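You operate a simulated robot arm through the tools that you are given. There is no shell and no other tool. Be economical: measure what you need, move in short steps, check, and stop when the job is done.

Carry out the task below with a simulated robot arm. There is one attempt and no reset: what you move stays moved.

JOB
Free the interlock's half-turned key and leave its bolt shot.
Fine: wind the vice shut on the brass lock, turn the green key back, then fully over; open the vice again.

Only the result counts: the job must be done as asked and must still hold three seconds after the hand-in. Knocking over, shifting, dropping, spilling or breaking anything else fails it.

ROBOT AND FRAMES
A 7-joint arm with a two-finger parallel gripper, fixed in place. Base frame: the origin is at the foot of the arm, x ahead of it, y to its left, z up; the work surface is at about z = -6. Readings come in mm, degrees, newtons and seconds.
With the tool pointing down near the work surface it reaches from about 240 to 620 mm from the base axis. Its first joint turns from -66.0 to 66.0 degrees. Payload 2.6 kg.
The tool frame sits at the grasp point between the pads (the TCP): z along the fingers, y along the line on which they close. The tips reach 30 mm beyond it. Largest opening 94 mm; finger width 28, thickness 10; the body of the gripper, 50 by 96 mm, starts 55 mm behind the TCP.
Orientation is that of the tool frame in the base frame, as a unit quaternion [w, x, y, z]. With the fingers straight down and closing along the base's y, the tool's x points along the base's -x, its y along +y and its z along -z.

CONTROLS
- The arm moves only by the tool move_arm. Its argument "commands" is a list of rows, each an object of numbers (a shift or turn left out is 0, a gripper value left out holds the last): "dx", "dy", "dz": the shift along the tool's x, y, z in mm; "wx", "wy", "wz": the turn, a rotation vector about the tool's x, y, z in degrees; "claw": the gripper command, from -1 (fully open) to 1 (shut), values between in proportion. In form: [{"dx": .., "dy": .., "dz": .., "wx": .., "wy": .., "wz": .., "claw": ..}, ...]. A call has 1 to 10 rows; each row is the pose to reach, as a shift and turn from the pose commanded when the call began, along the tool's axes at that moment. A row lasts 0.2 s, in which the tool goes at most 50 mm and 8.6 degrees; a call with a longer step from one row to the next is refused whole, and so is a gripper value outside its range. A pose out of reach is approached as far as the arm can. The call stops where the force on the tool passes 50 N (or 10 N more than at its start, if that is more) or the arm is blocked; 0.2 s more then pass. The fingers move at their own pace (about 72 mm/s each) and stop on an object; they squeeze with about 23 N. The grip force told is the motor's: it shows also when the fingers shut on nothing. Time passes only in rows, and 0.2 s behind the last, so rows that repeat a pose let the fingers close. It gives the time, the measured TCP pose, the force on the tool (base axes), the opening and the grip force at its end, in the units of the frame above (readings bear some noise).
- Cameras (640 x 400 px; columns grow to the right, rows downward): "scene" is fixed at [46.5, 445.4, 559.9]; the picture's right is [-0.62, -0.78, 0.00], its down [-0.48, 0.38, -0.79] and it looks along [0.62, -0.49, -0.61] (base axes); focal length 228 px, centre (320, 200). "wrist" rides on the gripper at [-37, 0, -58] in the tool frame; the picture's right is [0.00, -1.00, 0.00], its down [0.97, 0.00, -0.24] and it looks along [0.24, 0.00, 0.97] (tool axes); focal length 218 px, centre (320, 200). There is no depth. A picture from a camera that has moved, and an enlarged one, comes with that camera's place and axes in the base frame and with its lens.
- grab_frame(camera): a new picture of that camera. It takes no simulated time.
- zoom(camera, box): a new picture of the part [left, top, right, bottom] of that camera's present view, enlarged. It takes no simulated time.
- job_done(): hands the job in; it is judged then, once.

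Go step by step. Nothing tells you positions but the pictures and the camera data: compare them with the known pose of the tool, close in by small moves and look again before you grip or let go. The budget is 120 turns and 64 pictures, counting those below and the enlarged ones. Unless the task says otherwise, let go and move clear before handing in, and close with one line.

The tools are called after "Request:" by a JSON object that holds its "api" and its "payload". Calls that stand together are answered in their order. move_arm: Moves the arm, as the interface text tells. Its arguments: {"type":"object","properties":{"commands":{"type":"array","items":{"type":"object","properties":{"dx":{"type":"number"},"dy":{"type":"number"},"dz":{"type":"number"},"wx":{"type":"number"},"wy":{"type":"number"},"wz":{"type":"number"},"claw":{"type":"number"}}}}},"required":["commands"]} The other tools are called the same way: grab_frame (camera) takes a picture; zoom (camera, box) takes an enlarged picture of a part of a camera's view; job_done () hands the job in.

At the start:

```text
clock: 0.0
eef_pos: [343.2, 81.2, 416.9]
tool_rot: [-0.001, 0.001, 1.0, 0.001]
wrist_force: [-0.3, -0.3, -0.1]
width: 94.1
finger_force: 0.0
```

scene: 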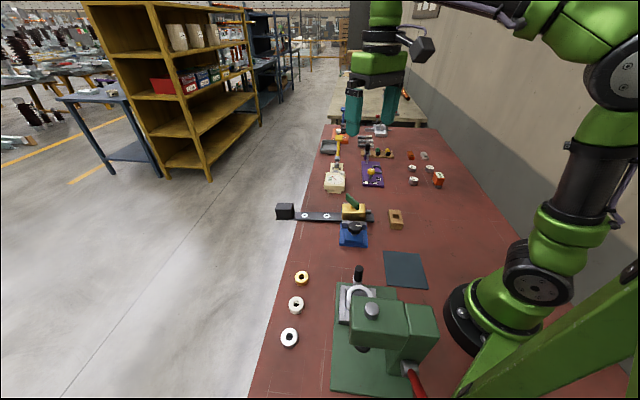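
wrist: 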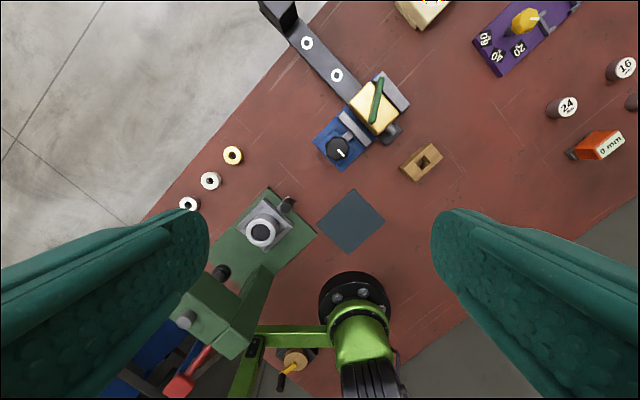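

I see a brass lock with a green key on a bar, held near a blue vice with a black knob. I'll zoom in on both views to understand the mechanism.

Request:
{"api": "zoom", "payload": {"camera": "wrist", "box": [250, 0, 450, 200]}}

Request:
{"api": "zoom", "payload": {"camera": "scene", "box": [260, 170, 420, 270]}}

```text
2.00 times, centred on (350, 100) of wrist
camera zoom: at [379.3, 81.8, 476.2], right [0.0, -1.0, 0.0], down [-0.97, 0.0, 0.24], along [-0.24, 0.0, -0.97], focal length 436 px, centre (260, 400)
```

zoom: 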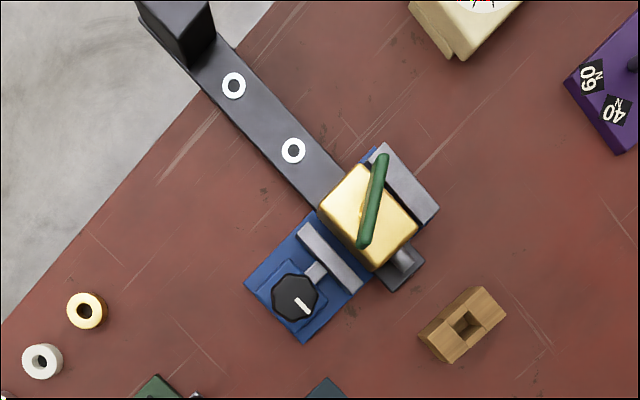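

```text
4.00 times, centred on (340, 220) of scene
camera zoom: at [46.5, 445.4, 559.9], right [-0.62, -0.78, 0.0], down [-0.48, 0.38, -0.79], along [0.62, -0.49, -0.61], focal length 912 px, centre (240, 120)
```

zoom: 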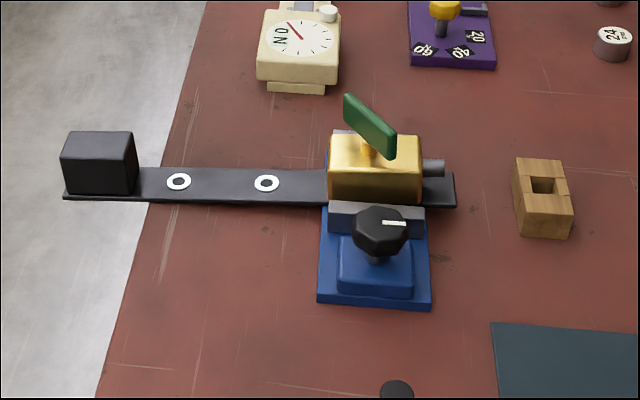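

The key centre triangulates to about (453,-13,86) and the knob to (374,50,63), with the bar running at 45°. I'll move in above them for a closer look.

Request:
{"api": "move_arm", "payload": {"commands": [{"dx": -18, "dy": -12, "dz": 35}, {"dx": -36, "dy": -24, "dz": 70}, {"dx": -54, "dy": -36, "dz": 105}, {"dx": -72, "dy": -48, "dz": 140}, {"dx": -90, "dy": -61, "dz": 175}, {"dx": -90, "dy": -61, "dz": 175}]}}

Request:
{"api": "grab_frame", "payload": {"camera": "wrist"}}

```text
clock: 1.4
eef_pos: [428.3, 20.8, 240.3]
tool_rot: [0.0, 0.0, 1.0, 0.0]
wrist_force: [0.2, 0.2, -1.3]
width: 94.1
finger_force: 0.0
```

```text
59 pictures are left
camera wrist: at [464.9, 21.0, 300.2], right [0.0, -1.0, 0.0], down [-0.97, 0.0, 0.24], along [-0.24, 0.0, -0.97], focal length 218 px, centre (320, 200)
```

wrist: 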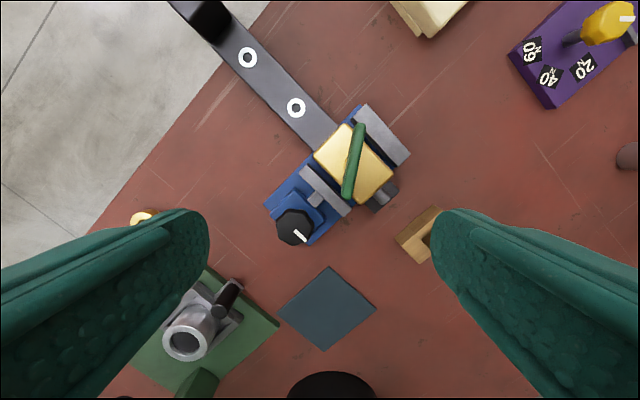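

Request:
{"api": "zoom", "payload": {"camera": "wrist", "box": [250, 90, 430, 260]}}

```text
2.35 times, centred on (340, 175) of wrist
camera zoom: at [464.9, 21.0, 300.2], right [0.0, -1.0, 0.0], down [-0.97, 0.0, 0.24], along [-0.24, 0.0, -0.97], focal length 514 px, centre (273, 259)
```

zoom: 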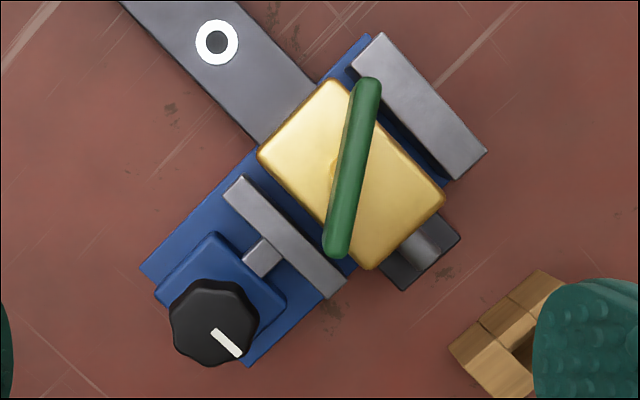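

Lock top is about z=67, jaw tops about 40, knob about 42 mm across at (375,50.5) with its top near 65. I'll go over the knob with the yaw wound back 40°.

Request:
{"api": "move_arm", "payload": {"commands": [{"dx": 14, "dy": 8, "dz": 20, "wz": -8}, {"dx": 28, "dy": 15, "dz": 40, "wz": -16}, {"dx": 42, "dy": 23, "dz": 60, "wz": -24}, {"dx": 56, "dy": 30, "dz": 80, "wz": -32}, {"dx": 56, "dy": 30, "dz": 110, "wz": -40}, {"dx": 56, "dy": 30, "dz": 110, "wz": -40}]}}

Request:
{"api": "grab_frame", "payload": {"camera": "wrist"}}

Request:
{"api": "zoom", "payload": {"camera": "scene", "box": [260, 170, 420, 270]}}

```text
clock: 2.8
eef_pos: [376.6, 51.4, 132.2]
tool_rot: [0.0, -0.342, 0.94, 0.0]
wrist_force: [0.0, -0.2, -1.2]
width: 94.0
finger_force: 0.0
```

```text
57 pictures are left
camera wrist: at [403.9, 75.2, 190.9], right [0.64, -0.76, 0.0], down [-0.74, -0.63, 0.24], along [-0.18, -0.15, -0.97], focal length 218 px, centre (320, 200)
```

wrist: 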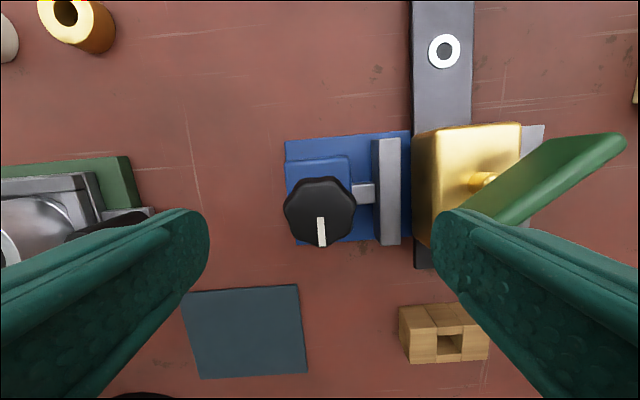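

```text
4.00 times, centred on (340, 220) of scene
camera zoom: at [46.4, 445.4, 559.9], right [-0.62, -0.78, 0.0], down [-0.48, 0.38, -0.79], along [0.62, -0.49, -0.61], focal length 912 px, centre (240, 120)
```

zoom: 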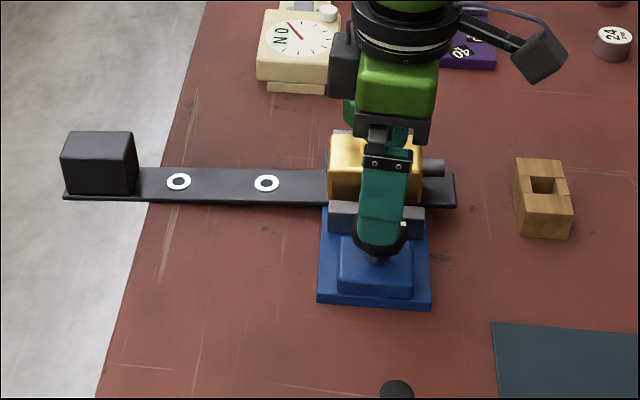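

The tool is centred on the knob. Narrow the fingers, descend to z≈80, and grip.

Request:
{"api": "move_arm", "payload": {"commands": [{"claw": -0.4}, {"claw": -0.4}, {"dz": 20, "claw": -0.4}, {"dz": 40, "claw": -0.4}, {"dz": 53, "claw": -0.4}, {"dz": 53, "claw": 1}, {"dz": 53, "claw": 1}, {"dz": 53, "claw": 1}]}}

Request:
{"api": "zoom", "payload": {"camera": "scene", "box": [300, 170, 400, 260]}}

```text
clock: 4.6
eef_pos: [375.9, 50.1, 79.2]
tool_rot: [0.0, -0.343, 0.939, 0.002]
wrist_force: [-9.7, 9.6, 2.9]
width: 44.0
finger_force: 45.4
```

```text
4.44 times, centred on (350, 215) of scene
camera zoom: at [46.4, 445.4, 559.9], right [-0.62, -0.78, 0.0], down [-0.48, 0.38, -0.79], along [0.62, -0.49, -0.61], focal length 1013 px, centre (187, 133)
```

zoom: 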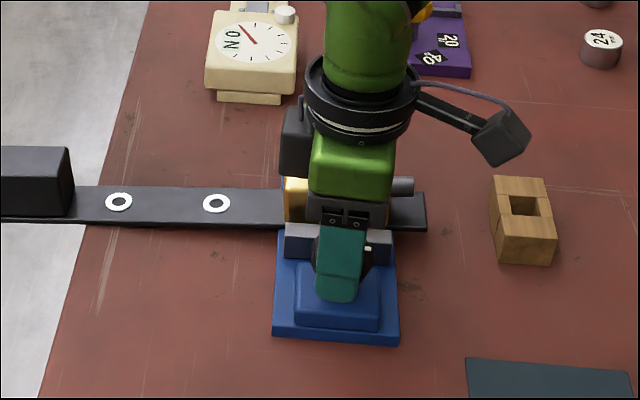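

Gripped on the knob (44 mm). Turn clockwise from above (tool +z) about 43° and watch the jaw.

Request:
{"api": "move_arm", "payload": {"commands": [{"wz": 8}, {"wz": 16}, {"wz": 24}, {"wz": 32}, {"wz": 40}]}}

Request:
{"api": "zoom", "payload": {"camera": "scene", "box": [300, 170, 400, 260]}}

```text
clock: 5.8
eef_pos: [377.1, 49.0, 78.2]
tool_rot: [-0.001, 0.0, 1.0, 0.0]
wrist_force: [-9.6, 8.9, 0.2]
width: 43.3
finger_force: 45.1
```

```text
4.44 times, centred on (350, 215) of scene
camera zoom: at [46.5, 445.4, 559.9], right [-0.62, -0.78, 0.0], down [-0.48, 0.38, -0.79], along [0.62, -0.49, -0.61], focal length 1013 px, centre (187, 133)
```

zoom: 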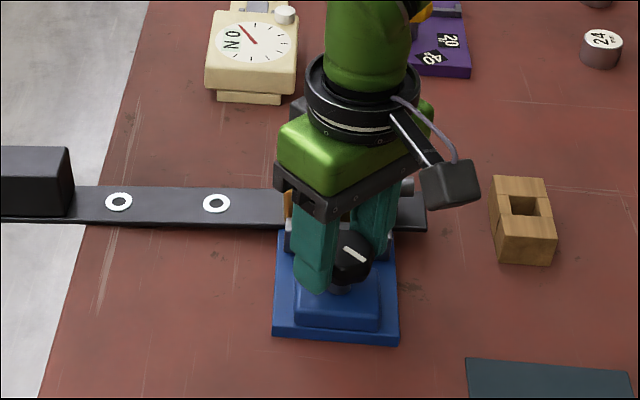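

The knob turned with the tool. Check the jaw from the wrist camera.

Request:
{"api": "grab_frame", "payload": {"camera": "wrist"}}

```text
53 pictures are left
camera wrist: at [413.0, 50.1, 137.3], right [0.0, -1.0, 0.0], down [-0.97, 0.0, 0.24], along [-0.24, 0.0, -0.97], focal length 218 px, centre (320, 200)
```

wrist: 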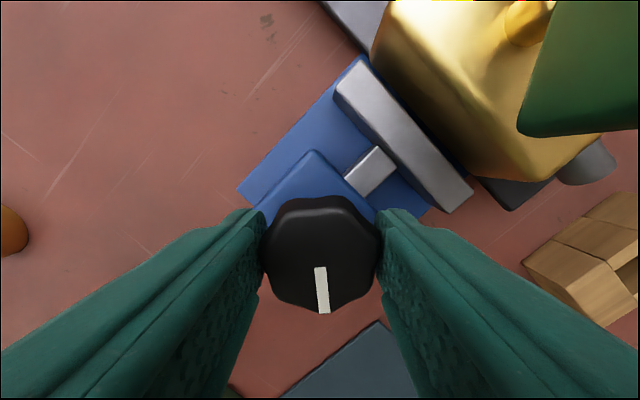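

Pointer moved clockwise and the jaw seems to be advancing toward the lock. Continue another 40°.

Request:
{"api": "move_arm", "payload": {"commands": [{"wz": 8}, {"wz": 16}, {"wz": 24}, {"wz": 32}, {"wz": 40}]}}

Request:
{"api": "grab_frame", "payload": {"camera": "wrist"}}

```text
clock: 7.0
eef_pos: [376.3, 47.9, 78.1]
tool_rot: [-0.003, 0.345, 0.939, -0.002]
wrist_force: [-23.4, -6.9, 0.5]
width: 43.4
finger_force: 45.4
```

```text
52 pictures are left
camera wrist: at [404.1, 25.3, 137.3], right [-0.65, -0.76, 0.0], down [-0.74, 0.63, 0.24], along [-0.19, 0.15, -0.97], focal length 218 px, centre (320, 200)
```

wrist: 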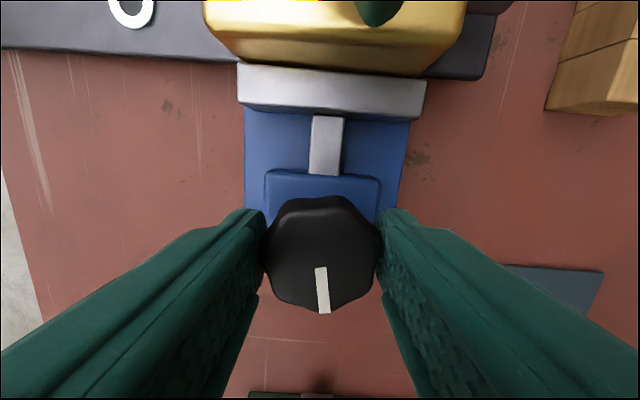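

The jaw is closing on the lock. I ease the side load by a millimetre and continue clockwise.

Request:
{"api": "move_arm", "payload": {"commands": [{"dx": 1.5, "dy": -1.5, "wz": 7}, {"dx": 1.5, "dy": -1.5, "wz": 14}, {"dx": 1.5, "dy": -1.5, "wz": 21}, {"dx": 1.5, "dy": -1.5, "wz": 28}, {"dx": 1.5, "dy": -1.5, "wz": 35}]}}

Request:
{"api": "grab_frame", "payload": {"camera": "wrist"}}

```text
clock: 8.2
eef_pos: [374.4, 47.9, 77.5]
tool_rot: [0.0, 0.609, 0.793, -0.002]
wrist_force: [4.0, -20.7, -29.9]
width: 43.3
finger_force: 45.2
```

```text
51 pictures are left
camera wrist: at [384.1, 13.0, 137.6], right [-0.97, -0.26, 0.0], down [-0.25, 0.94, 0.24], along [-0.06, 0.23, -0.97], focal length 218 px, centre (320, 200)
```

wrist: 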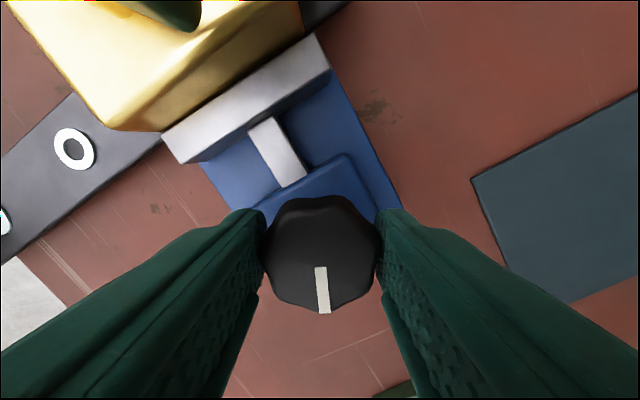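

The tool is dragging downward slightly, so I'll release, rise, and wind the wrist back to see from above whether the jaw is tight.

Request:
{"api": "move_arm", "payload": {"commands": [{"claw": -0.3}, {"claw": -0.3}, {"claw": -0.3}, {"dz": -30}, {"dz": -60}]}}

Request:
{"api": "move_arm", "payload": {"commands": [{"wz": -8.5}, {"wz": -17}, {"wz": -25.5}, {"wz": -34}, {"wz": -42.5}, {"wz": -51}, {"wz": -59.5}, {"wz": -68}, {"wz": -75}, {"wz": -75, "dz": -40}]}}

Request:
{"api": "grab_frame", "payload": {"camera": "wrist"}}

Request:
{"api": "zoom", "payload": {"camera": "scene", "box": [300, 170, 400, 260]}}

```text
clock: 9.4
eef_pos: [373.6, 49.2, 140.4]
tool_rot: [0.001, 0.609, 0.793, 0.0]
wrist_force: [-0.9, -0.4, -0.1]
width: 61.0
finger_force: 0.1
```

```text
clock: 11.6
eef_pos: [375.6, 51.9, 180.2]
tool_rot: [0.0, -0.002, 1.0, 0.0]
wrist_force: [-0.6, 1.2, 0.2]
width: 61.5
finger_force: 0.1
```

```text
50 pictures are left
camera wrist: at [411.4, 52.0, 238.5], right [0.0, -1.0, 0.0], down [-0.97, 0.0, 0.24], along [-0.24, 0.0, -0.97], focal length 218 px, centre (320, 200)
```

wrist: 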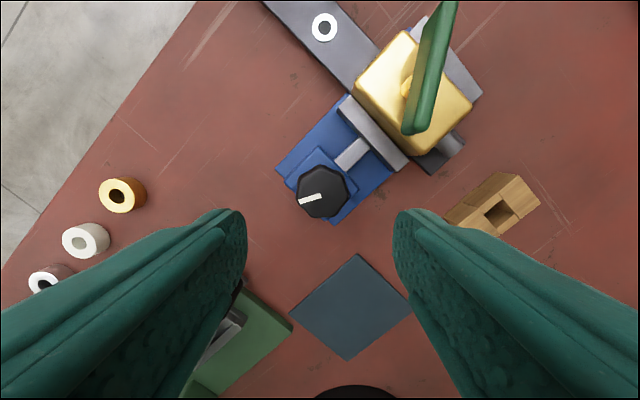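

```text
4.44 times, centred on (350, 215) of scene
camera zoom: at [46.5, 445.4, 559.9], right [-0.62, -0.78, 0.0], down [-0.48, 0.38, -0.79], along [0.62, -0.49, -0.61], focal length 1013 px, centre (187, 133)
```

zoom: 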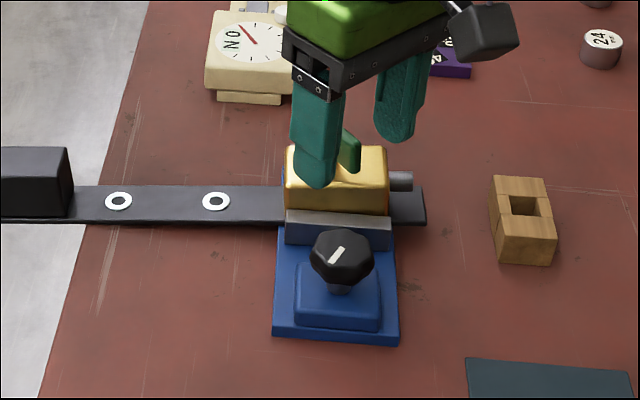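

Request:
{"api": "zoom", "payload": {"camera": "wrist", "box": [270, 60, 490, 230]}}

```text
2.35 times, centred on (380, 145) of wrist
camera zoom: at [411.4, 52.0, 238.5], right [0.0, -1.0, 0.0], down [-0.97, 0.0, 0.24], along [-0.24, 0.0, -0.97], focal length 514 px, centre (179, 329)
```

zoom: 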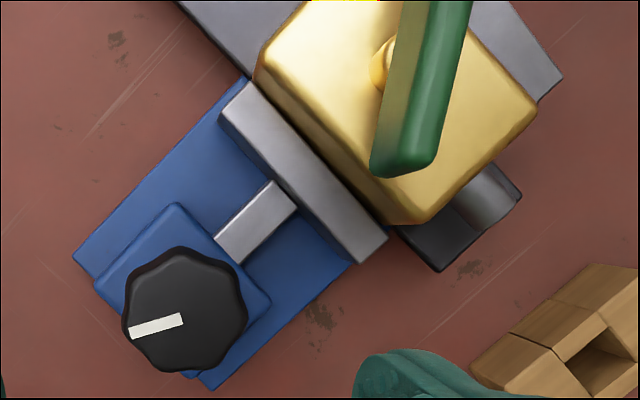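

The jaw is about in contact. I'll regrip with the wrist wound back and continue clockwise until it resists.

Request:
{"api": "move_arm", "payload": {"commands": [{"dy": -1, "dz": 20, "wz": -8, "claw": -0.4}, {"dy": -1, "dz": 40, "wz": -16}, {"dy": -1, "dz": 60, "wz": -24}, {"dy": -1, "dz": 80, "wz": -32}, {"dy": -1, "dz": 100, "wz": -40}, {"dy": -1, "dz": 100, "wz": -40}, {"dy": -1, "dz": 100, "wz": -40, "claw": 1}, {"dy": -1, "dz": 100, "wz": -40, "claw": 1}, {"dy": -1, "dz": 100, "wz": -40, "claw": 1}]}}

Request:
{"api": "move_arm", "payload": {"commands": [{"wz": 7}, {"wz": 14}, {"wz": 21}, {"wz": 28}]}}

Request:
{"api": "grab_frame", "payload": {"camera": "wrist"}}

```text
clock: 13.6
eef_pos: [375.7, 50.1, 77.8]
tool_rot: [-0.001, -0.343, 0.939, 0.001]
wrist_force: [-0.6, 2.6, -4.5]
width: 43.1
finger_force: 45.5
```

```text
clock: 14.6
eef_pos: [373.6, 49.3, 77.7]
tool_rot: [-0.002, -0.103, 0.995, 0.001]
wrist_force: [-14.2, 4.6, 7.0]
width: 43.0
finger_force: 44.8
```

```text
47 pictures are left
camera wrist: at [409.7, 57.6, 137.4], right [0.21, -0.98, 0.0], down [-0.95, -0.2, 0.24], along [-0.24, -0.05, -0.97], focal length 218 px, centre (320, 200)
```

wrist: 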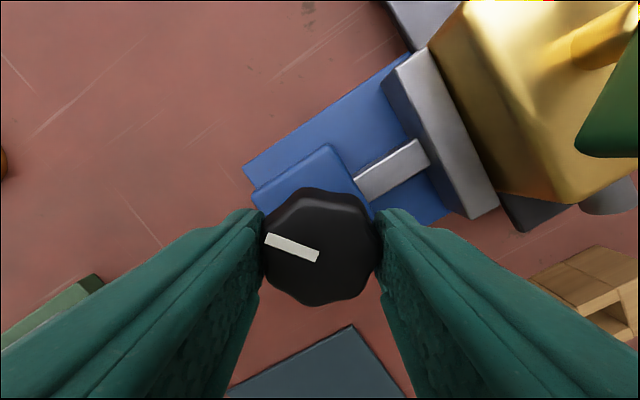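

Request:
{"api": "move_arm", "payload": {"commands": [{"wz": 7}, {"wz": 14}, {"wz": 21}, {"wz": 28}]}}

Request:
{"api": "grab_frame", "payload": {"camera": "wrist"}}

```text
clock: 15.6
eef_pos: [375.1, 49.3, 78.6]
tool_rot: [0.001, 0.139, 0.99, 0.0]
wrist_force: [-4.1, 1.5, 0.1]
width: 43.6
finger_force: 44.9
```

```text
46 pictures are left
camera wrist: at [409.8, 40.1, 137.7], right [-0.27, -0.96, 0.0], down [-0.93, 0.27, 0.24], along [-0.23, 0.06, -0.97], focal length 218 px, centre (320, 200)
```

wrist: 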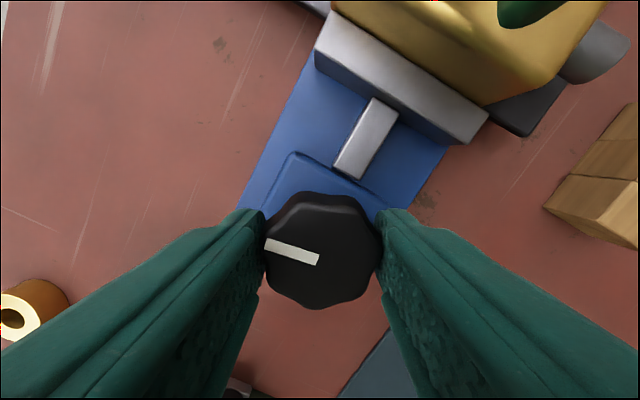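

Still turning freely with the tool; continue.

Request:
{"api": "move_arm", "payload": {"commands": [{"wz": 8}, {"wz": 16}, {"wz": 24}, {"wz": 32}, {"wz": 40}, {"wz": 48}]}}

Request:
{"api": "grab_frame", "payload": {"camera": "wrist"}}

```text
clock: 17.0
eef_pos: [374.2, 48.7, 79.2]
tool_rot: [0.002, 0.528, 0.849, 0.001]
wrist_force: [6.4, 8.4, -5.3]
width: 43.0
finger_force: 45.3
```

```text
45 pictures are left
camera wrist: at [390.5, 16.7, 138.1], right [-0.9, -0.44, 0.0], down [-0.43, 0.87, 0.24], along [-0.1, 0.22, -0.97], focal length 218 px, centre (320, 200)
```

wrist: 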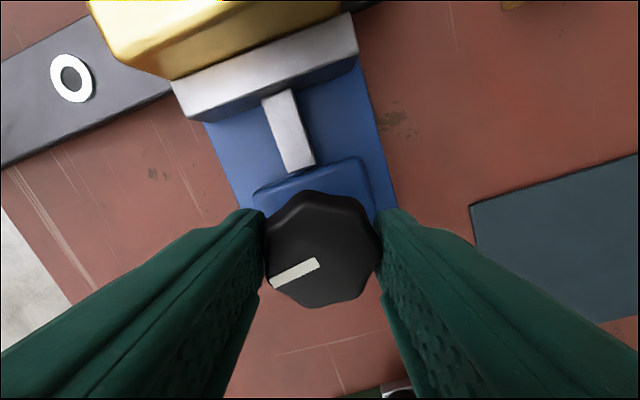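

The knob has stalled while the fingers slipped around it, so the vice is tight. Release, rise and look.

Request:
{"api": "move_arm", "payload": {"commands": [{"claw": -0.3}, {"claw": -0.3}, {"claw": -0.3}, {"dz": -30}, {"dz": -60}, {"dz": -100}]}}

Request:
{"api": "move_arm", "payload": {"commands": [{"wz": -8.5}, {"wz": -17}, {"wz": -25.5}, {"wz": -34}, {"wz": -42.5}, {"wz": -51}, {"wz": -59.5}, {"wz": -63}, {"wz": -63, "dx": -30, "dy": -35}, {"wz": -63, "dx": -30, "dy": -35}]}}

Request:
{"api": "grab_frame", "payload": {"camera": "wrist"}}

Request:
{"api": "zoom", "payload": {"camera": "scene", "box": [300, 170, 400, 260]}}

```text
clock: 18.4
eef_pos: [375.3, 48.6, 181.2]
tool_rot: [-0.001, 0.53, 0.848, 0.0]
wrist_force: [-0.6, -0.5, 0.3]
width: 61.2
finger_force: 0.2
```

```text
clock: 20.6
eef_pos: [355.5, 8.1, 177.1]
tool_rot: [-0.001, 0.007, 1.0, 0.0]
wrist_force: [-0.2, -0.1, 0.4]
width: 61.3
finger_force: 0.1
```

```text
44 pictures are left
camera wrist: at [391.4, 7.6, 235.8], right [-0.02, -1.0, 0.0], down [-0.97, 0.01, 0.24], along [-0.24, 0.0, -0.97], focal length 218 px, centre (320, 200)
```

wrist: 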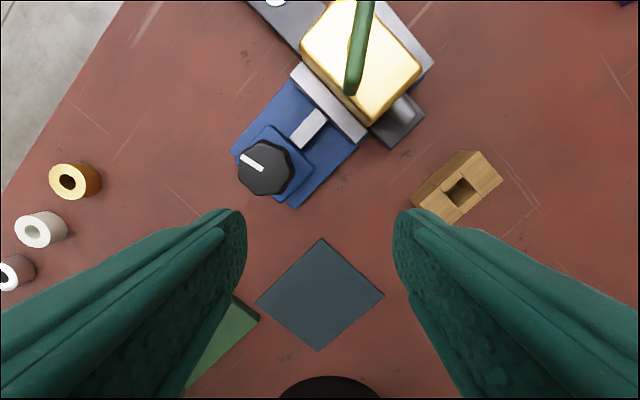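

```text
4.44 times, centred on (350, 215) of scene
camera zoom: at [46.5, 445.4, 559.9], right [-0.62, -0.78, 0.0], down [-0.48, 0.38, -0.79], along [0.62, -0.49, -0.61], focal length 1013 px, centre (187, 133)
```

zoom: 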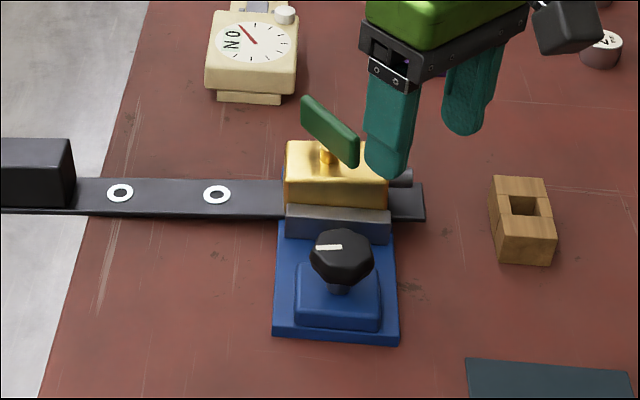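

Vice is clamped on the lock. Move above the key for a precise look at it.

Request:
{"api": "move_arm", "payload": {"commands": [{"dx": 0, "dz": -40}, {"dx": -35, "dy": -8, "dz": -60}, {"dx": -70, "dy": -16, "dz": -60}, {"dx": -105, "dy": -23, "dz": -60, "claw": -1}, {"dx": -105, "dy": -23, "dz": -60, "claw": -1}]}}

Request:
{"api": "zoom", "payload": {"camera": "wrist", "box": [220, 100, 420, 280]}}

Request:
{"api": "zoom", "payload": {"camera": "scene", "box": [320, 180, 380, 230]}}

```text
clock: 21.8
eef_pos: [460.8, -15.8, 237.0]
tool_rot: [0.0, 0.008, 1.0, 0.0]
wrist_force: [-0.1, -0.5, 0.0]
width: 93.9
finger_force: 0.1
```

```text
2.22 times, centred on (320, 190) of wrist
camera zoom: at [496.3, -15.6, 295.7], right [-0.02, -1.0, 0.0], down [-0.97, 0.02, 0.24], along [-0.24, 0.0, -0.97], focal length 485 px, centre (320, 222)
```

zoom: 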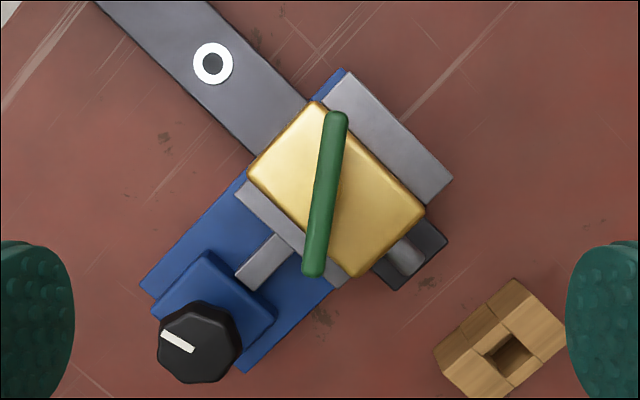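

```text
8.00 times, centred on (350, 205) of scene
camera zoom: at [46.5, 445.4, 559.9], right [-0.62, -0.78, 0.0], down [-0.48, 0.38, -0.79], along [0.62, -0.49, -0.61], focal length 1824 px, centre (80, 160)
```

zoom: 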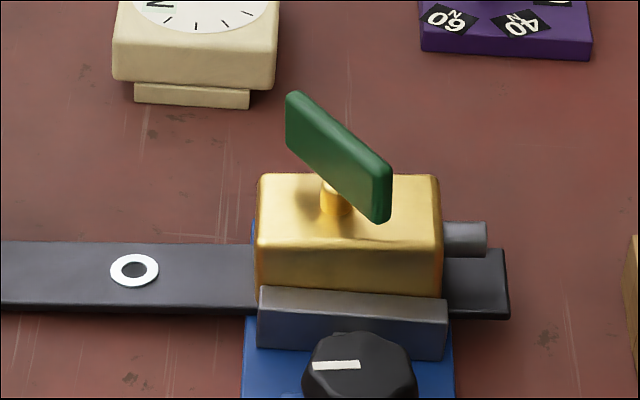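

Request:
{"api": "zoom", "payload": {"camera": "wrist", "box": [280, 130, 370, 200]}}

```text
5.71 times, centred on (325, 165) of wrist
camera zoom: at [496.3, -15.6, 295.7], right [-0.02, -1.0, 0.0], down [-0.97, 0.02, 0.24], along [-0.24, 0.0, -0.97], focal length 1247 px, centre (291, 400)
```

zoom: 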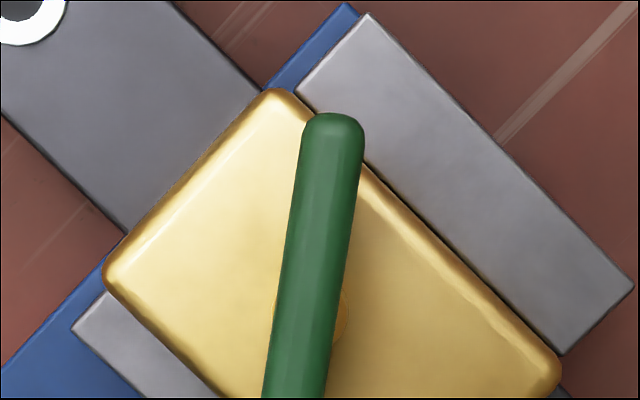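

Key centre ≈ (458,-17.4,90), along -10°, about 9 mm thick. I align yaw by +9° and descend over it, checking before the grip.

Request:
{"api": "move_arm", "payload": {"commands": [{"dx": 1, "dy": -1, "dz": 30, "wz": 5, "claw": -0.2}, {"dx": 2.8, "dy": -1.6, "dz": 60, "wz": 9}, {"dx": 2.8, "dy": -1.6, "dz": 90, "wz": 9}, {"dx": 2.8, "dy": -1.6, "dz": 115, "wz": 9}, {"dx": 2.8, "dy": -1.6, "dz": 115, "wz": 9}]}}

Request:
{"api": "grab_frame", "payload": {"camera": "wrist"}}

Request:
{"api": "zoom", "payload": {"camera": "scene", "box": [310, 160, 390, 230]}}

```text
clock: 23.0
eef_pos: [457.9, -21.4, 124.7]
tool_rot: [0.0, 0.087, 0.996, -0.001]
wrist_force: [-0.9, -0.6, -1.1]
width: 56.0
finger_force: 0.1
```

```text
39 pictures are left
camera wrist: at [492.8, -27.3, 183.7], right [-0.17, -0.98, 0.0], down [-0.96, 0.17, 0.24], along [-0.24, 0.04, -0.97], focal length 218 px, centre (320, 200)
```

wrist: 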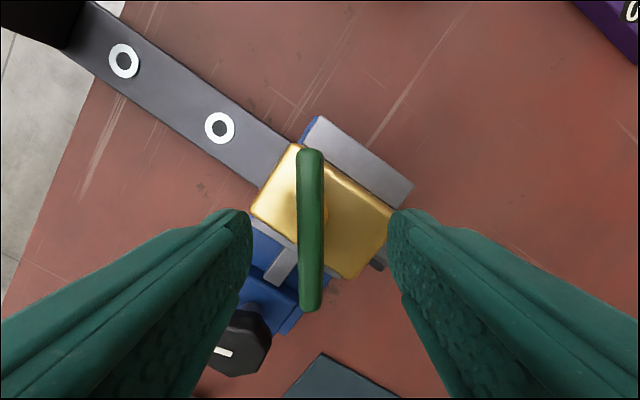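

```text
5.71 times, centred on (350, 195) of scene
camera zoom: at [46.5, 445.4, 559.9], right [-0.62, -0.78, 0.0], down [-0.48, 0.38, -0.79], along [0.62, -0.49, -0.61], focal length 1303 px, centre (149, 229)
```

zoom: 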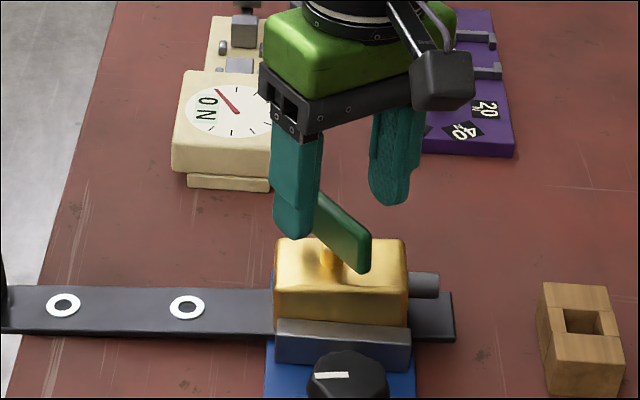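

The key lies 4 mm to the +y side and ~2.5 mm further out of the tool; correct, descend to z≈103 and close.

Request:
{"api": "move_arm", "payload": {"commands": [{"dx": -2.5, "dy": 4}, {"dx": -2.5, "dy": 4, "dz": 10}, {"dx": -2.5, "dy": 4, "dz": 21}, {"dx": -2.5, "dy": 4, "dz": 21}, {"dx": -2.5, "dy": 4, "dz": 21, "claw": 0.6}, {"dx": -2.5, "dy": 4, "dz": 21, "claw": 0.6}]}}

Request:
{"api": "grab_frame", "payload": {"camera": "wrist"}}

Request:
{"api": "zoom", "payload": {"camera": "scene", "box": [310, 160, 390, 230]}}

```text
clock: 24.4
eef_pos: [461.0, -16.8, 103.8]
tool_rot: [-0.001, 0.087, 0.996, 0.0]
wrist_force: [-0.3, -0.7, 0.1]
width: 18.9
finger_force: 0.0
```

```text
37 pictures are left
camera wrist: at [496.6, -23.1, 163.6], right [-0.17, -0.98, 0.0], down [-0.96, 0.17, 0.24], along [-0.24, 0.04, -0.97], focal length 218 px, centre (320, 200)
```

wrist: 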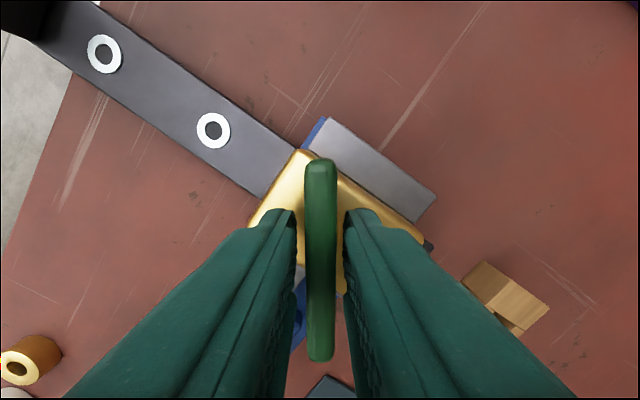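

```text
5.71 times, centred on (350, 195) of scene
camera zoom: at [46.5, 445.4, 559.9], right [-0.62, -0.78, 0.0], down [-0.48, 0.38, -0.79], along [0.62, -0.49, -0.61], focal length 1303 px, centre (149, 229)
```

zoom: 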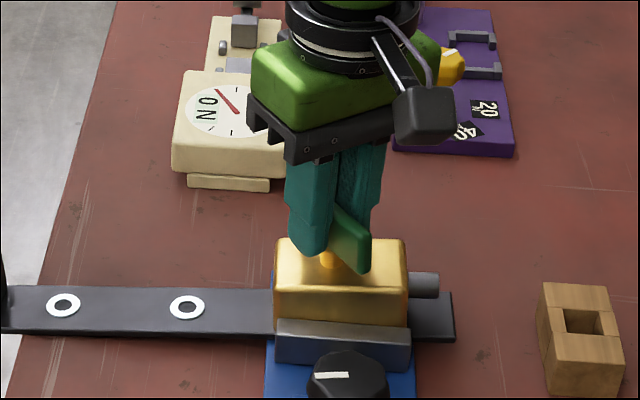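

Centred. Close on the key and test a small counter-clockwise turn.

Request:
{"api": "move_arm", "payload": {"commands": [{"claw": 1}, {"claw": 1}, {"claw": 1}, {"wz": -3}, {"wz": -6}, {"wz": -6}]}}

```text
clock: 25.8
eef_pos: [461.0, -17.6, 104.2]
tool_rot: [0.0, 0.035, 0.999, 0.0]
wrist_force: [-5.1, -2.0, 9.7]
width: 14.4
finger_force: 23.1
```

It followed. Continue counter-clockwise and check that the key and bolt move.

Request:
{"api": "move_arm", "payload": {"commands": [{"wz": -6}, {"wz": -12}, {"wz": -18}, {"wz": -24}, {"wz": -24}]}}

Request:
{"api": "grab_frame", "payload": {"camera": "wrist"}}

Request:
{"api": "zoom", "payload": {"camera": "scene", "box": [310, 160, 390, 230]}}

```text
clock: 27.0
eef_pos: [461.4, -15.4, 103.3]
tool_rot: [0.001, -0.176, 0.984, 0.0]
wrist_force: [-6.8, 1.3, 15.8]
width: 14.4
finger_force: 22.8
```

```text
35 pictures are left
camera wrist: at [495.6, -2.7, 162.9], right [0.35, -0.94, 0.0], down [-0.91, -0.34, 0.24], along [-0.22, -0.08, -0.97], focal length 218 px, centre (320, 200)
```

wrist: 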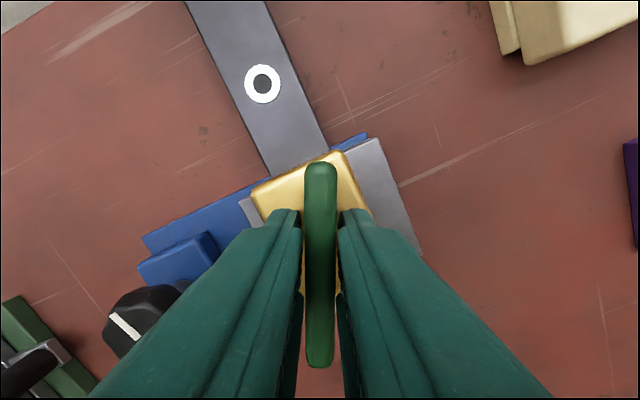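

```text
5.71 times, centred on (350, 195) of scene
camera zoom: at [46.4, 445.4, 559.9], right [-0.62, -0.78, 0.0], down [-0.48, 0.38, -0.79], along [0.62, -0.49, -0.61], focal length 1303 px, centre (149, 229)
```

zoom: 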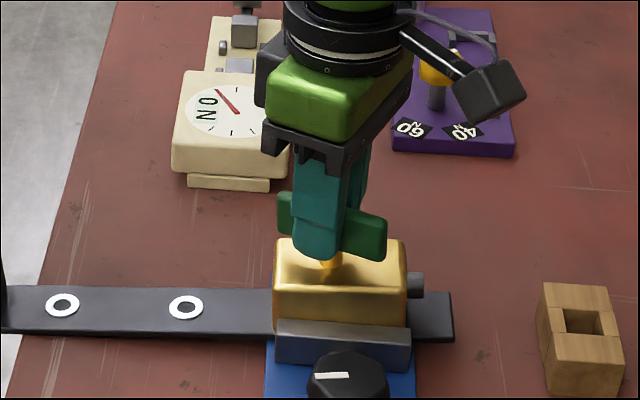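

Counter-clockwise retracts the bolt, so this is "back". Continue to the stop, expected around 45°.

Request:
{"api": "move_arm", "payload": {"commands": [{"wz": -6}, {"wz": -12}, {"wz": -18}, {"wz": -24}, {"wz": -24}]}}

Request:
{"api": "zoom", "payload": {"camera": "scene", "box": [310, 160, 390, 230]}}

```text
clock: 28.2
eef_pos: [460.8, -15.1, 102.5]
tool_rot: [0.0, -0.376, 0.927, 0.001]
wrist_force: [-4.8, 2.7, 13.8]
width: 14.2
finger_force: 23.1
```

```text
5.71 times, centred on (350, 195) of scene
camera zoom: at [46.4, 445.4, 559.9], right [-0.62, -0.78, 0.0], down [-0.48, 0.38, -0.79], along [0.62, -0.49, -0.61], focal length 1303 px, centre (149, 229)
```

zoom: 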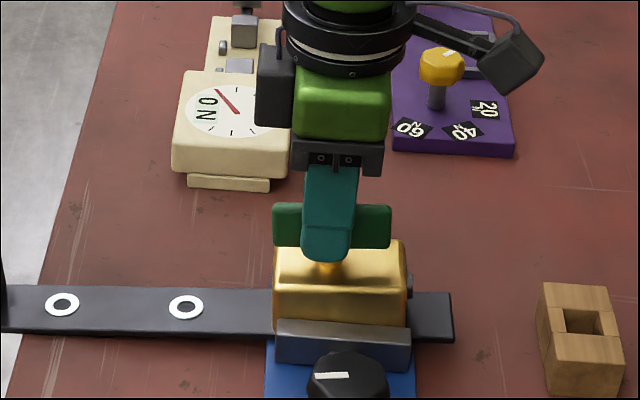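

Request:
{"api": "move_arm", "payload": {"commands": [{"wz": -4}, {"wz": -8}, {"wz": -12}, {"wz": -12}]}}

Request:
{"api": "zoom", "payload": {"camera": "scene", "box": [310, 160, 390, 230]}}

Request:
{"api": "grab_frame", "payload": {"camera": "wrist"}}

```text
clock: 29.2
eef_pos: [462.0, -14.7, 102.9]
tool_rot: [0.0, -0.469, 0.883, 0.0]
wrist_force: [-4.9, 5.6, 11.0]
width: 18.4
finger_force: 22.8
```

```text
5.71 times, centred on (350, 195) of scene
camera zoom: at [46.4, 445.4, 559.9], right [-0.62, -0.78, 0.0], down [-0.48, 0.38, -0.79], along [0.62, -0.49, -0.61], focal length 1303 px, centre (149, 229)
```

zoom: 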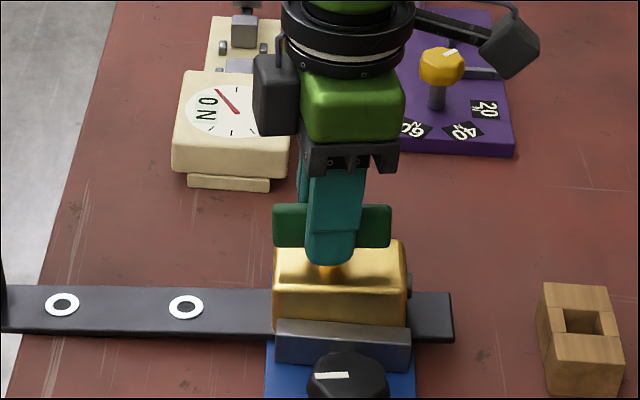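

```text
31 pictures are left
camera wrist: at [481.6, 16.2, 161.5], right [0.83, -0.56, 0.0], down [-0.54, -0.81, 0.24], along [-0.13, -0.2, -0.97], focal length 218 px, centre (320, 200)
```

wrist: 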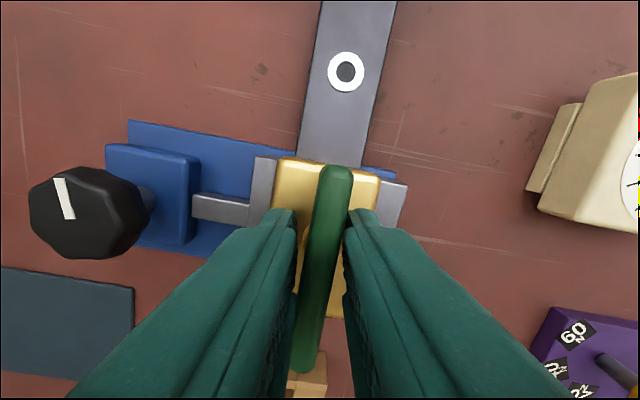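

The key hit its back stop (fingers skewed around it, bolt fully in). Now turn clockwise, all the way over.

Request:
{"api": "move_arm", "payload": {"commands": [{"wz": 7}, {"wz": 14}, {"wz": 21}, {"wz": 28}, {"wz": 35}, {"wz": 42}, {"wz": 49}, {"wz": 56}, {"wz": 62}, {"wz": 62}]}}

Request:
{"api": "zoom", "payload": {"camera": "scene", "box": [310, 160, 390, 230]}}

```text
clock: 31.4
eef_pos: [463.4, -15.9, 104.4]
tool_rot: [0.0, 0.054, 0.999, 0.0]
wrist_force: [1.3, -4.8, 0.5]
width: 14.5
finger_force: 23.0
```

```text
5.71 times, centred on (350, 195) of scene
camera zoom: at [46.5, 445.4, 559.9], right [-0.62, -0.78, 0.0], down [-0.48, 0.38, -0.79], along [0.62, -0.49, -0.61], focal length 1303 px, centre (149, 229)
```

zoom: 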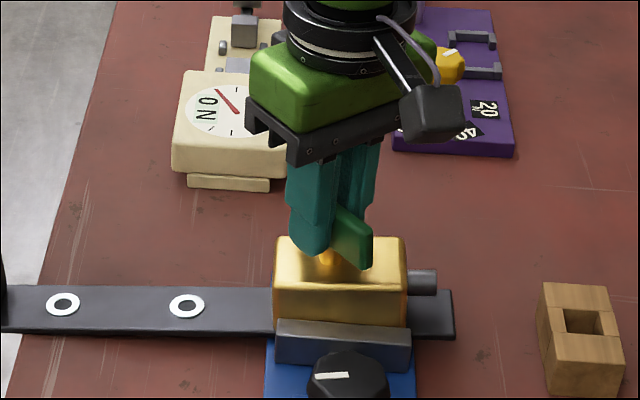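

Key follows smoothly and the bolt is extending. Continue clockwise past the old jam point.

Request:
{"api": "move_arm", "payload": {"commands": [{"wz": 7}, {"wz": 14}, {"wz": 21}, {"wz": 28}, {"wz": 35}, {"wz": 42}, {"wz": 42}]}}

Request:
{"api": "zoom", "payload": {"camera": "scene", "box": [310, 160, 390, 230]}}

Request:
{"api": "grab_frame", "payload": {"camera": "wrist"}}

```text
clock: 33.0
eef_pos: [461.5, -16.0, 102.2]
tool_rot: [0.0, 0.406, 0.914, 0.0]
wrist_force: [6.3, -6.6, -0.1]
width: 15.1
finger_force: 23.5
```

```text
5.71 times, centred on (350, 195) of scene
camera zoom: at [46.5, 445.4, 559.8], right [-0.62, -0.78, 0.0], down [-0.48, 0.38, -0.79], along [0.62, -0.49, -0.61], focal length 1303 px, centre (149, 229)
```

zoom: 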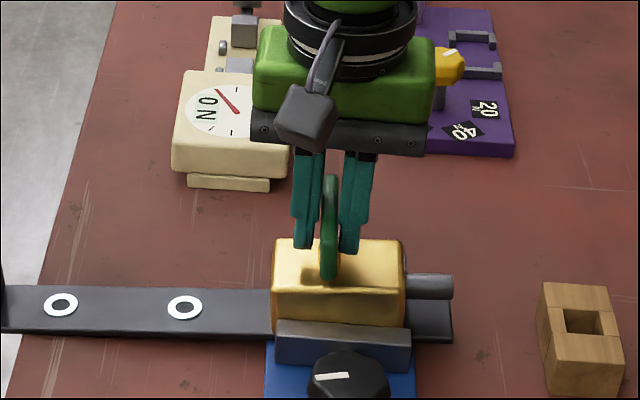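

```text
28 pictures are left
camera wrist: at [484.8, -43.2, 161.6], right [-0.74, -0.67, 0.0], down [-0.65, 0.72, 0.24], along [-0.16, 0.18, -0.97], focal length 218 px, centre (320, 200)
```

wrist: 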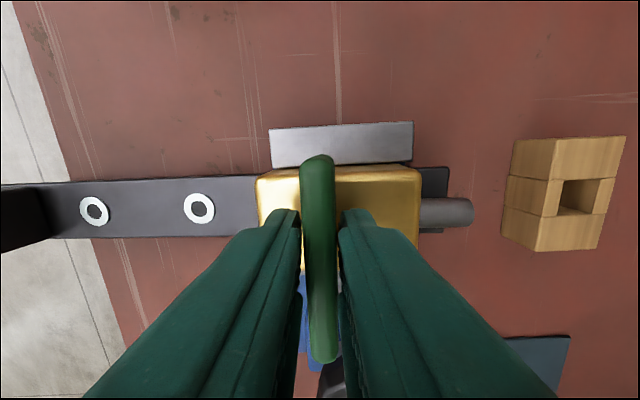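

Past the old jam and the bolt is nearly out. Push on to the forward stop.

Request:
{"api": "move_arm", "payload": {"commands": [{"wz": 6}, {"wz": 12}, {"wz": 18}, {"wz": 18}]}}

Request:
{"api": "zoom", "payload": {"camera": "scene", "box": [310, 160, 390, 230]}}

Request:
{"api": "grab_frame", "payload": {"camera": "wrist"}}

```text
clock: 34.0
eef_pos: [460.1, -14.7, 102.3]
tool_rot: [-0.001, 0.545, 0.838, 0.0]
wrist_force: [-8.0, -0.1, 1.6]
width: 21.6
finger_force: 23.6
```

```text
5.71 times, centred on (350, 195) of scene
camera zoom: at [46.4, 445.5, 559.8], right [-0.62, -0.78, 0.0], down [-0.48, 0.38, -0.79], along [0.62, -0.49, -0.61], focal length 1303 px, centre (149, 229)
```

zoom: 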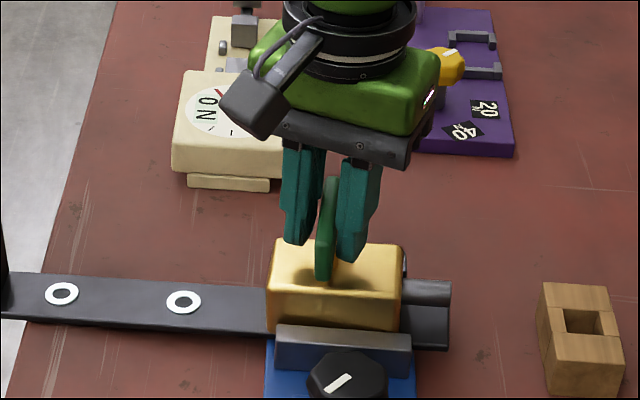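

```text
26 pictures are left
camera wrist: at [474.6, -48.1, 161.3], right [-0.91, -0.41, 0.0], down [-0.39, 0.89, 0.24], along [-0.1, 0.22, -0.97], focal length 218 px, centre (320, 200)
```

wrist: 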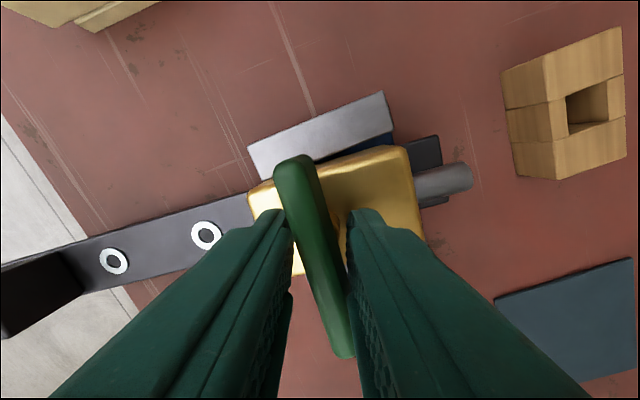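

The key hit its forward stop, and the extra twist slightly skewed the lock in the vice. I'll ease back a little, release and inspect.

Request:
{"api": "move_arm", "payload": {"commands": [{"wz": -6}, {"wz": -11}, {"wz": -11}, {"wz": -11, "claw": -0.2}, {"wz": -11, "claw": -0.2}, {"wz": -11, "claw": -0.2}, {"wz": -11, "dz": -40}, {"wz": -11, "dz": -80}]}}

Request:
{"api": "zoom", "payload": {"camera": "wrist", "box": [220, 100, 420, 280]}}

Request:
{"api": "zoom", "payload": {"camera": "scene", "box": [310, 160, 390, 230]}}

```text
clock: 35.8
eef_pos: [463.4, -12.0, 184.3]
tool_rot: [0.0, 0.461, 0.887, -0.001]
wrist_force: [0.0, -0.1, 0.5]
width: 56.4
finger_force: 0.0
```

```text
2.22 times, centred on (320, 190) of wrist
camera zoom: at [482.7, -42.3, 243.0], right [-0.82, -0.57, 0.0], down [-0.56, 0.8, 0.24], along [-0.14, 0.2, -0.97], focal length 485 px, centre (320, 222)
```

zoom: 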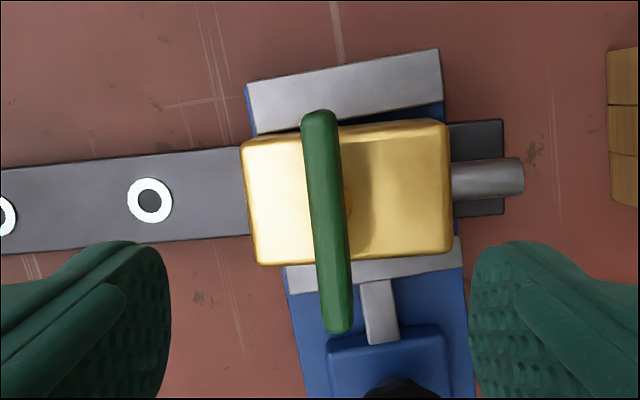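

```text
5.71 times, centred on (350, 195) of scene
camera zoom: at [46.5, 445.4, 559.9], right [-0.62, -0.78, 0.0], down [-0.48, 0.38, -0.79], along [0.62, -0.49, -0.61], focal length 1303 px, centre (149, 229)
```

zoom: 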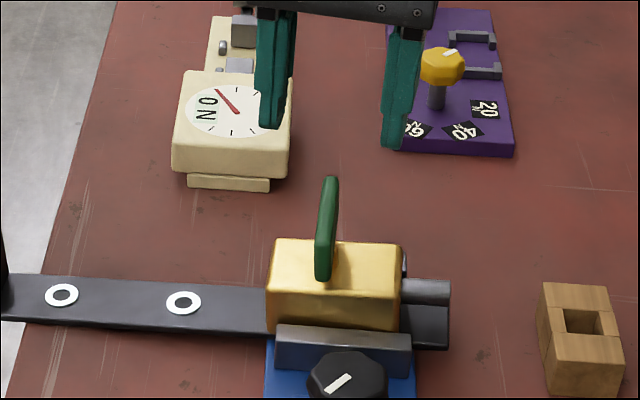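

The key is square across the lock with the bolt fully out; the lock is slightly skewed. I'll go back to the knob, snug the vice to square the lock, then unwind.

Request:
{"api": "move_arm", "payload": {"commands": [{"dx": 34, "dy": -12, "wz": -8, "claw": -0.35}, {"dx": 68, "dy": -24, "wz": -16}, {"dx": 101.3, "dy": -36, "wz": -24}, {"dx": 101.3, "dy": -36, "wz": -32, "dz": 20}, {"dx": 101.3, "dy": -36, "wz": -35, "dz": 45}, {"dx": 101.3, "dy": -36, "wz": -35, "dz": 45}]}}

Request:
{"api": "grab_frame", "payload": {"camera": "wrist"}}

```text
clock: 37.2
eef_pos: [374.0, 50.3, 135.8]
tool_rot: [0.0, 0.172, 0.985, 0.0]
wrist_force: [-0.3, 0.9, 0.6]
width: 63.3
finger_force: 0.0
```

```text
23 pictures are left
camera wrist: at [407.8, 37.6, 195.7], right [-0.34, -0.94, 0.0], down [-0.91, 0.33, 0.24], along [-0.23, 0.08, -0.97], focal length 218 px, centre (320, 200)
```

wrist: 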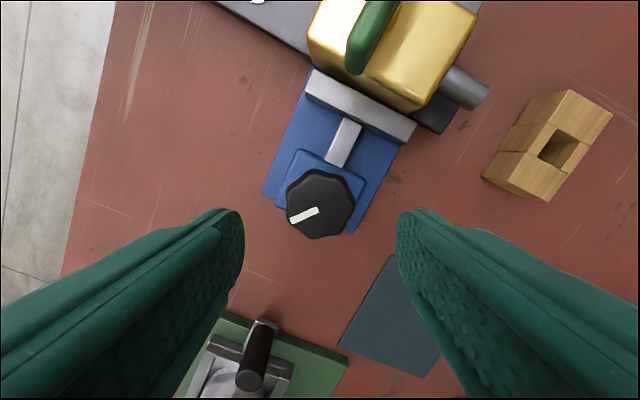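

Twisting had backed the knob off about 40°. Grip, snug it clockwise.

Request:
{"api": "move_arm", "payload": {"commands": [{"dz": 20, "dx": -1}, {"dz": 40, "dx": -1}, {"dz": 57, "dx": -1}, {"dz": 57, "dx": -1}, {"dz": 57, "dx": -1, "claw": 1}, {"dz": 57, "dx": -1, "claw": 1}, {"dz": 57, "dx": -1, "claw": 1}]}}

Request:
{"api": "move_arm", "payload": {"commands": [{"wz": 7}, {"wz": 14}, {"wz": 21}, {"wz": 28}, {"wz": 35}, {"wz": 42}, {"wz": 48}, {"wz": 48}]}}

Request:
{"api": "grab_frame", "payload": {"camera": "wrist"}}

Request:
{"api": "zoom", "payload": {"camera": "scene", "box": [310, 160, 390, 230]}}

```text
clock: 38.8
eef_pos: [373.1, 49.8, 78.5]
tool_rot: [0.0, 0.171, 0.985, 0.002]
wrist_force: [10.6, 22.7, -15.1]
width: 42.6
finger_force: 44.8
```

```text
clock: 39.3
eef_pos: [374.7, 50.2, 78.9]
tool_rot: [0.0, 0.246, 0.969, 0.001]
wrist_force: [3.8, 0.4, -2.1]
width: 42.5
finger_force: 44.9
stopped in row 2: the force on the tool passed its limit (the readings are from after the stop); the commanded pose is now the measured one
```

```text
22 pictures are left
camera wrist: at [406.6, 32.3, 138.0], right [-0.48, -0.88, 0.0], down [-0.85, 0.46, 0.24], along [-0.21, 0.12, -0.97], focal length 218 px, centre (320, 200)
```

wrist: 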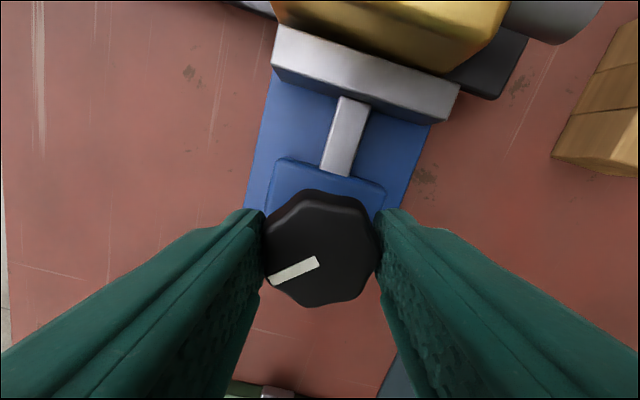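

```text
5.71 times, centred on (350, 195) of scene
camera zoom: at [46.5, 445.4, 559.8], right [-0.62, -0.78, 0.0], down [-0.48, 0.38, -0.79], along [0.62, -0.49, -0.61], focal length 1303 px, centre (149, 229)
```

zoom: 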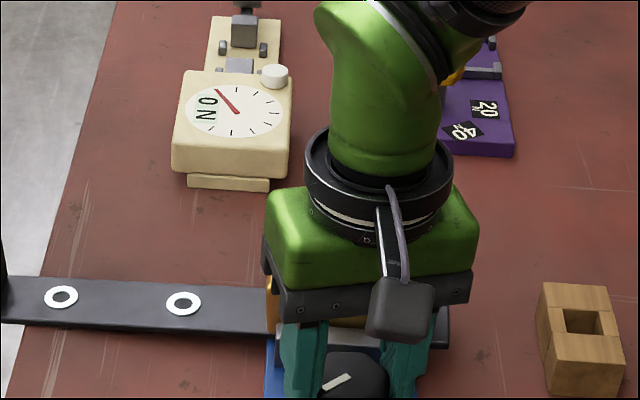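

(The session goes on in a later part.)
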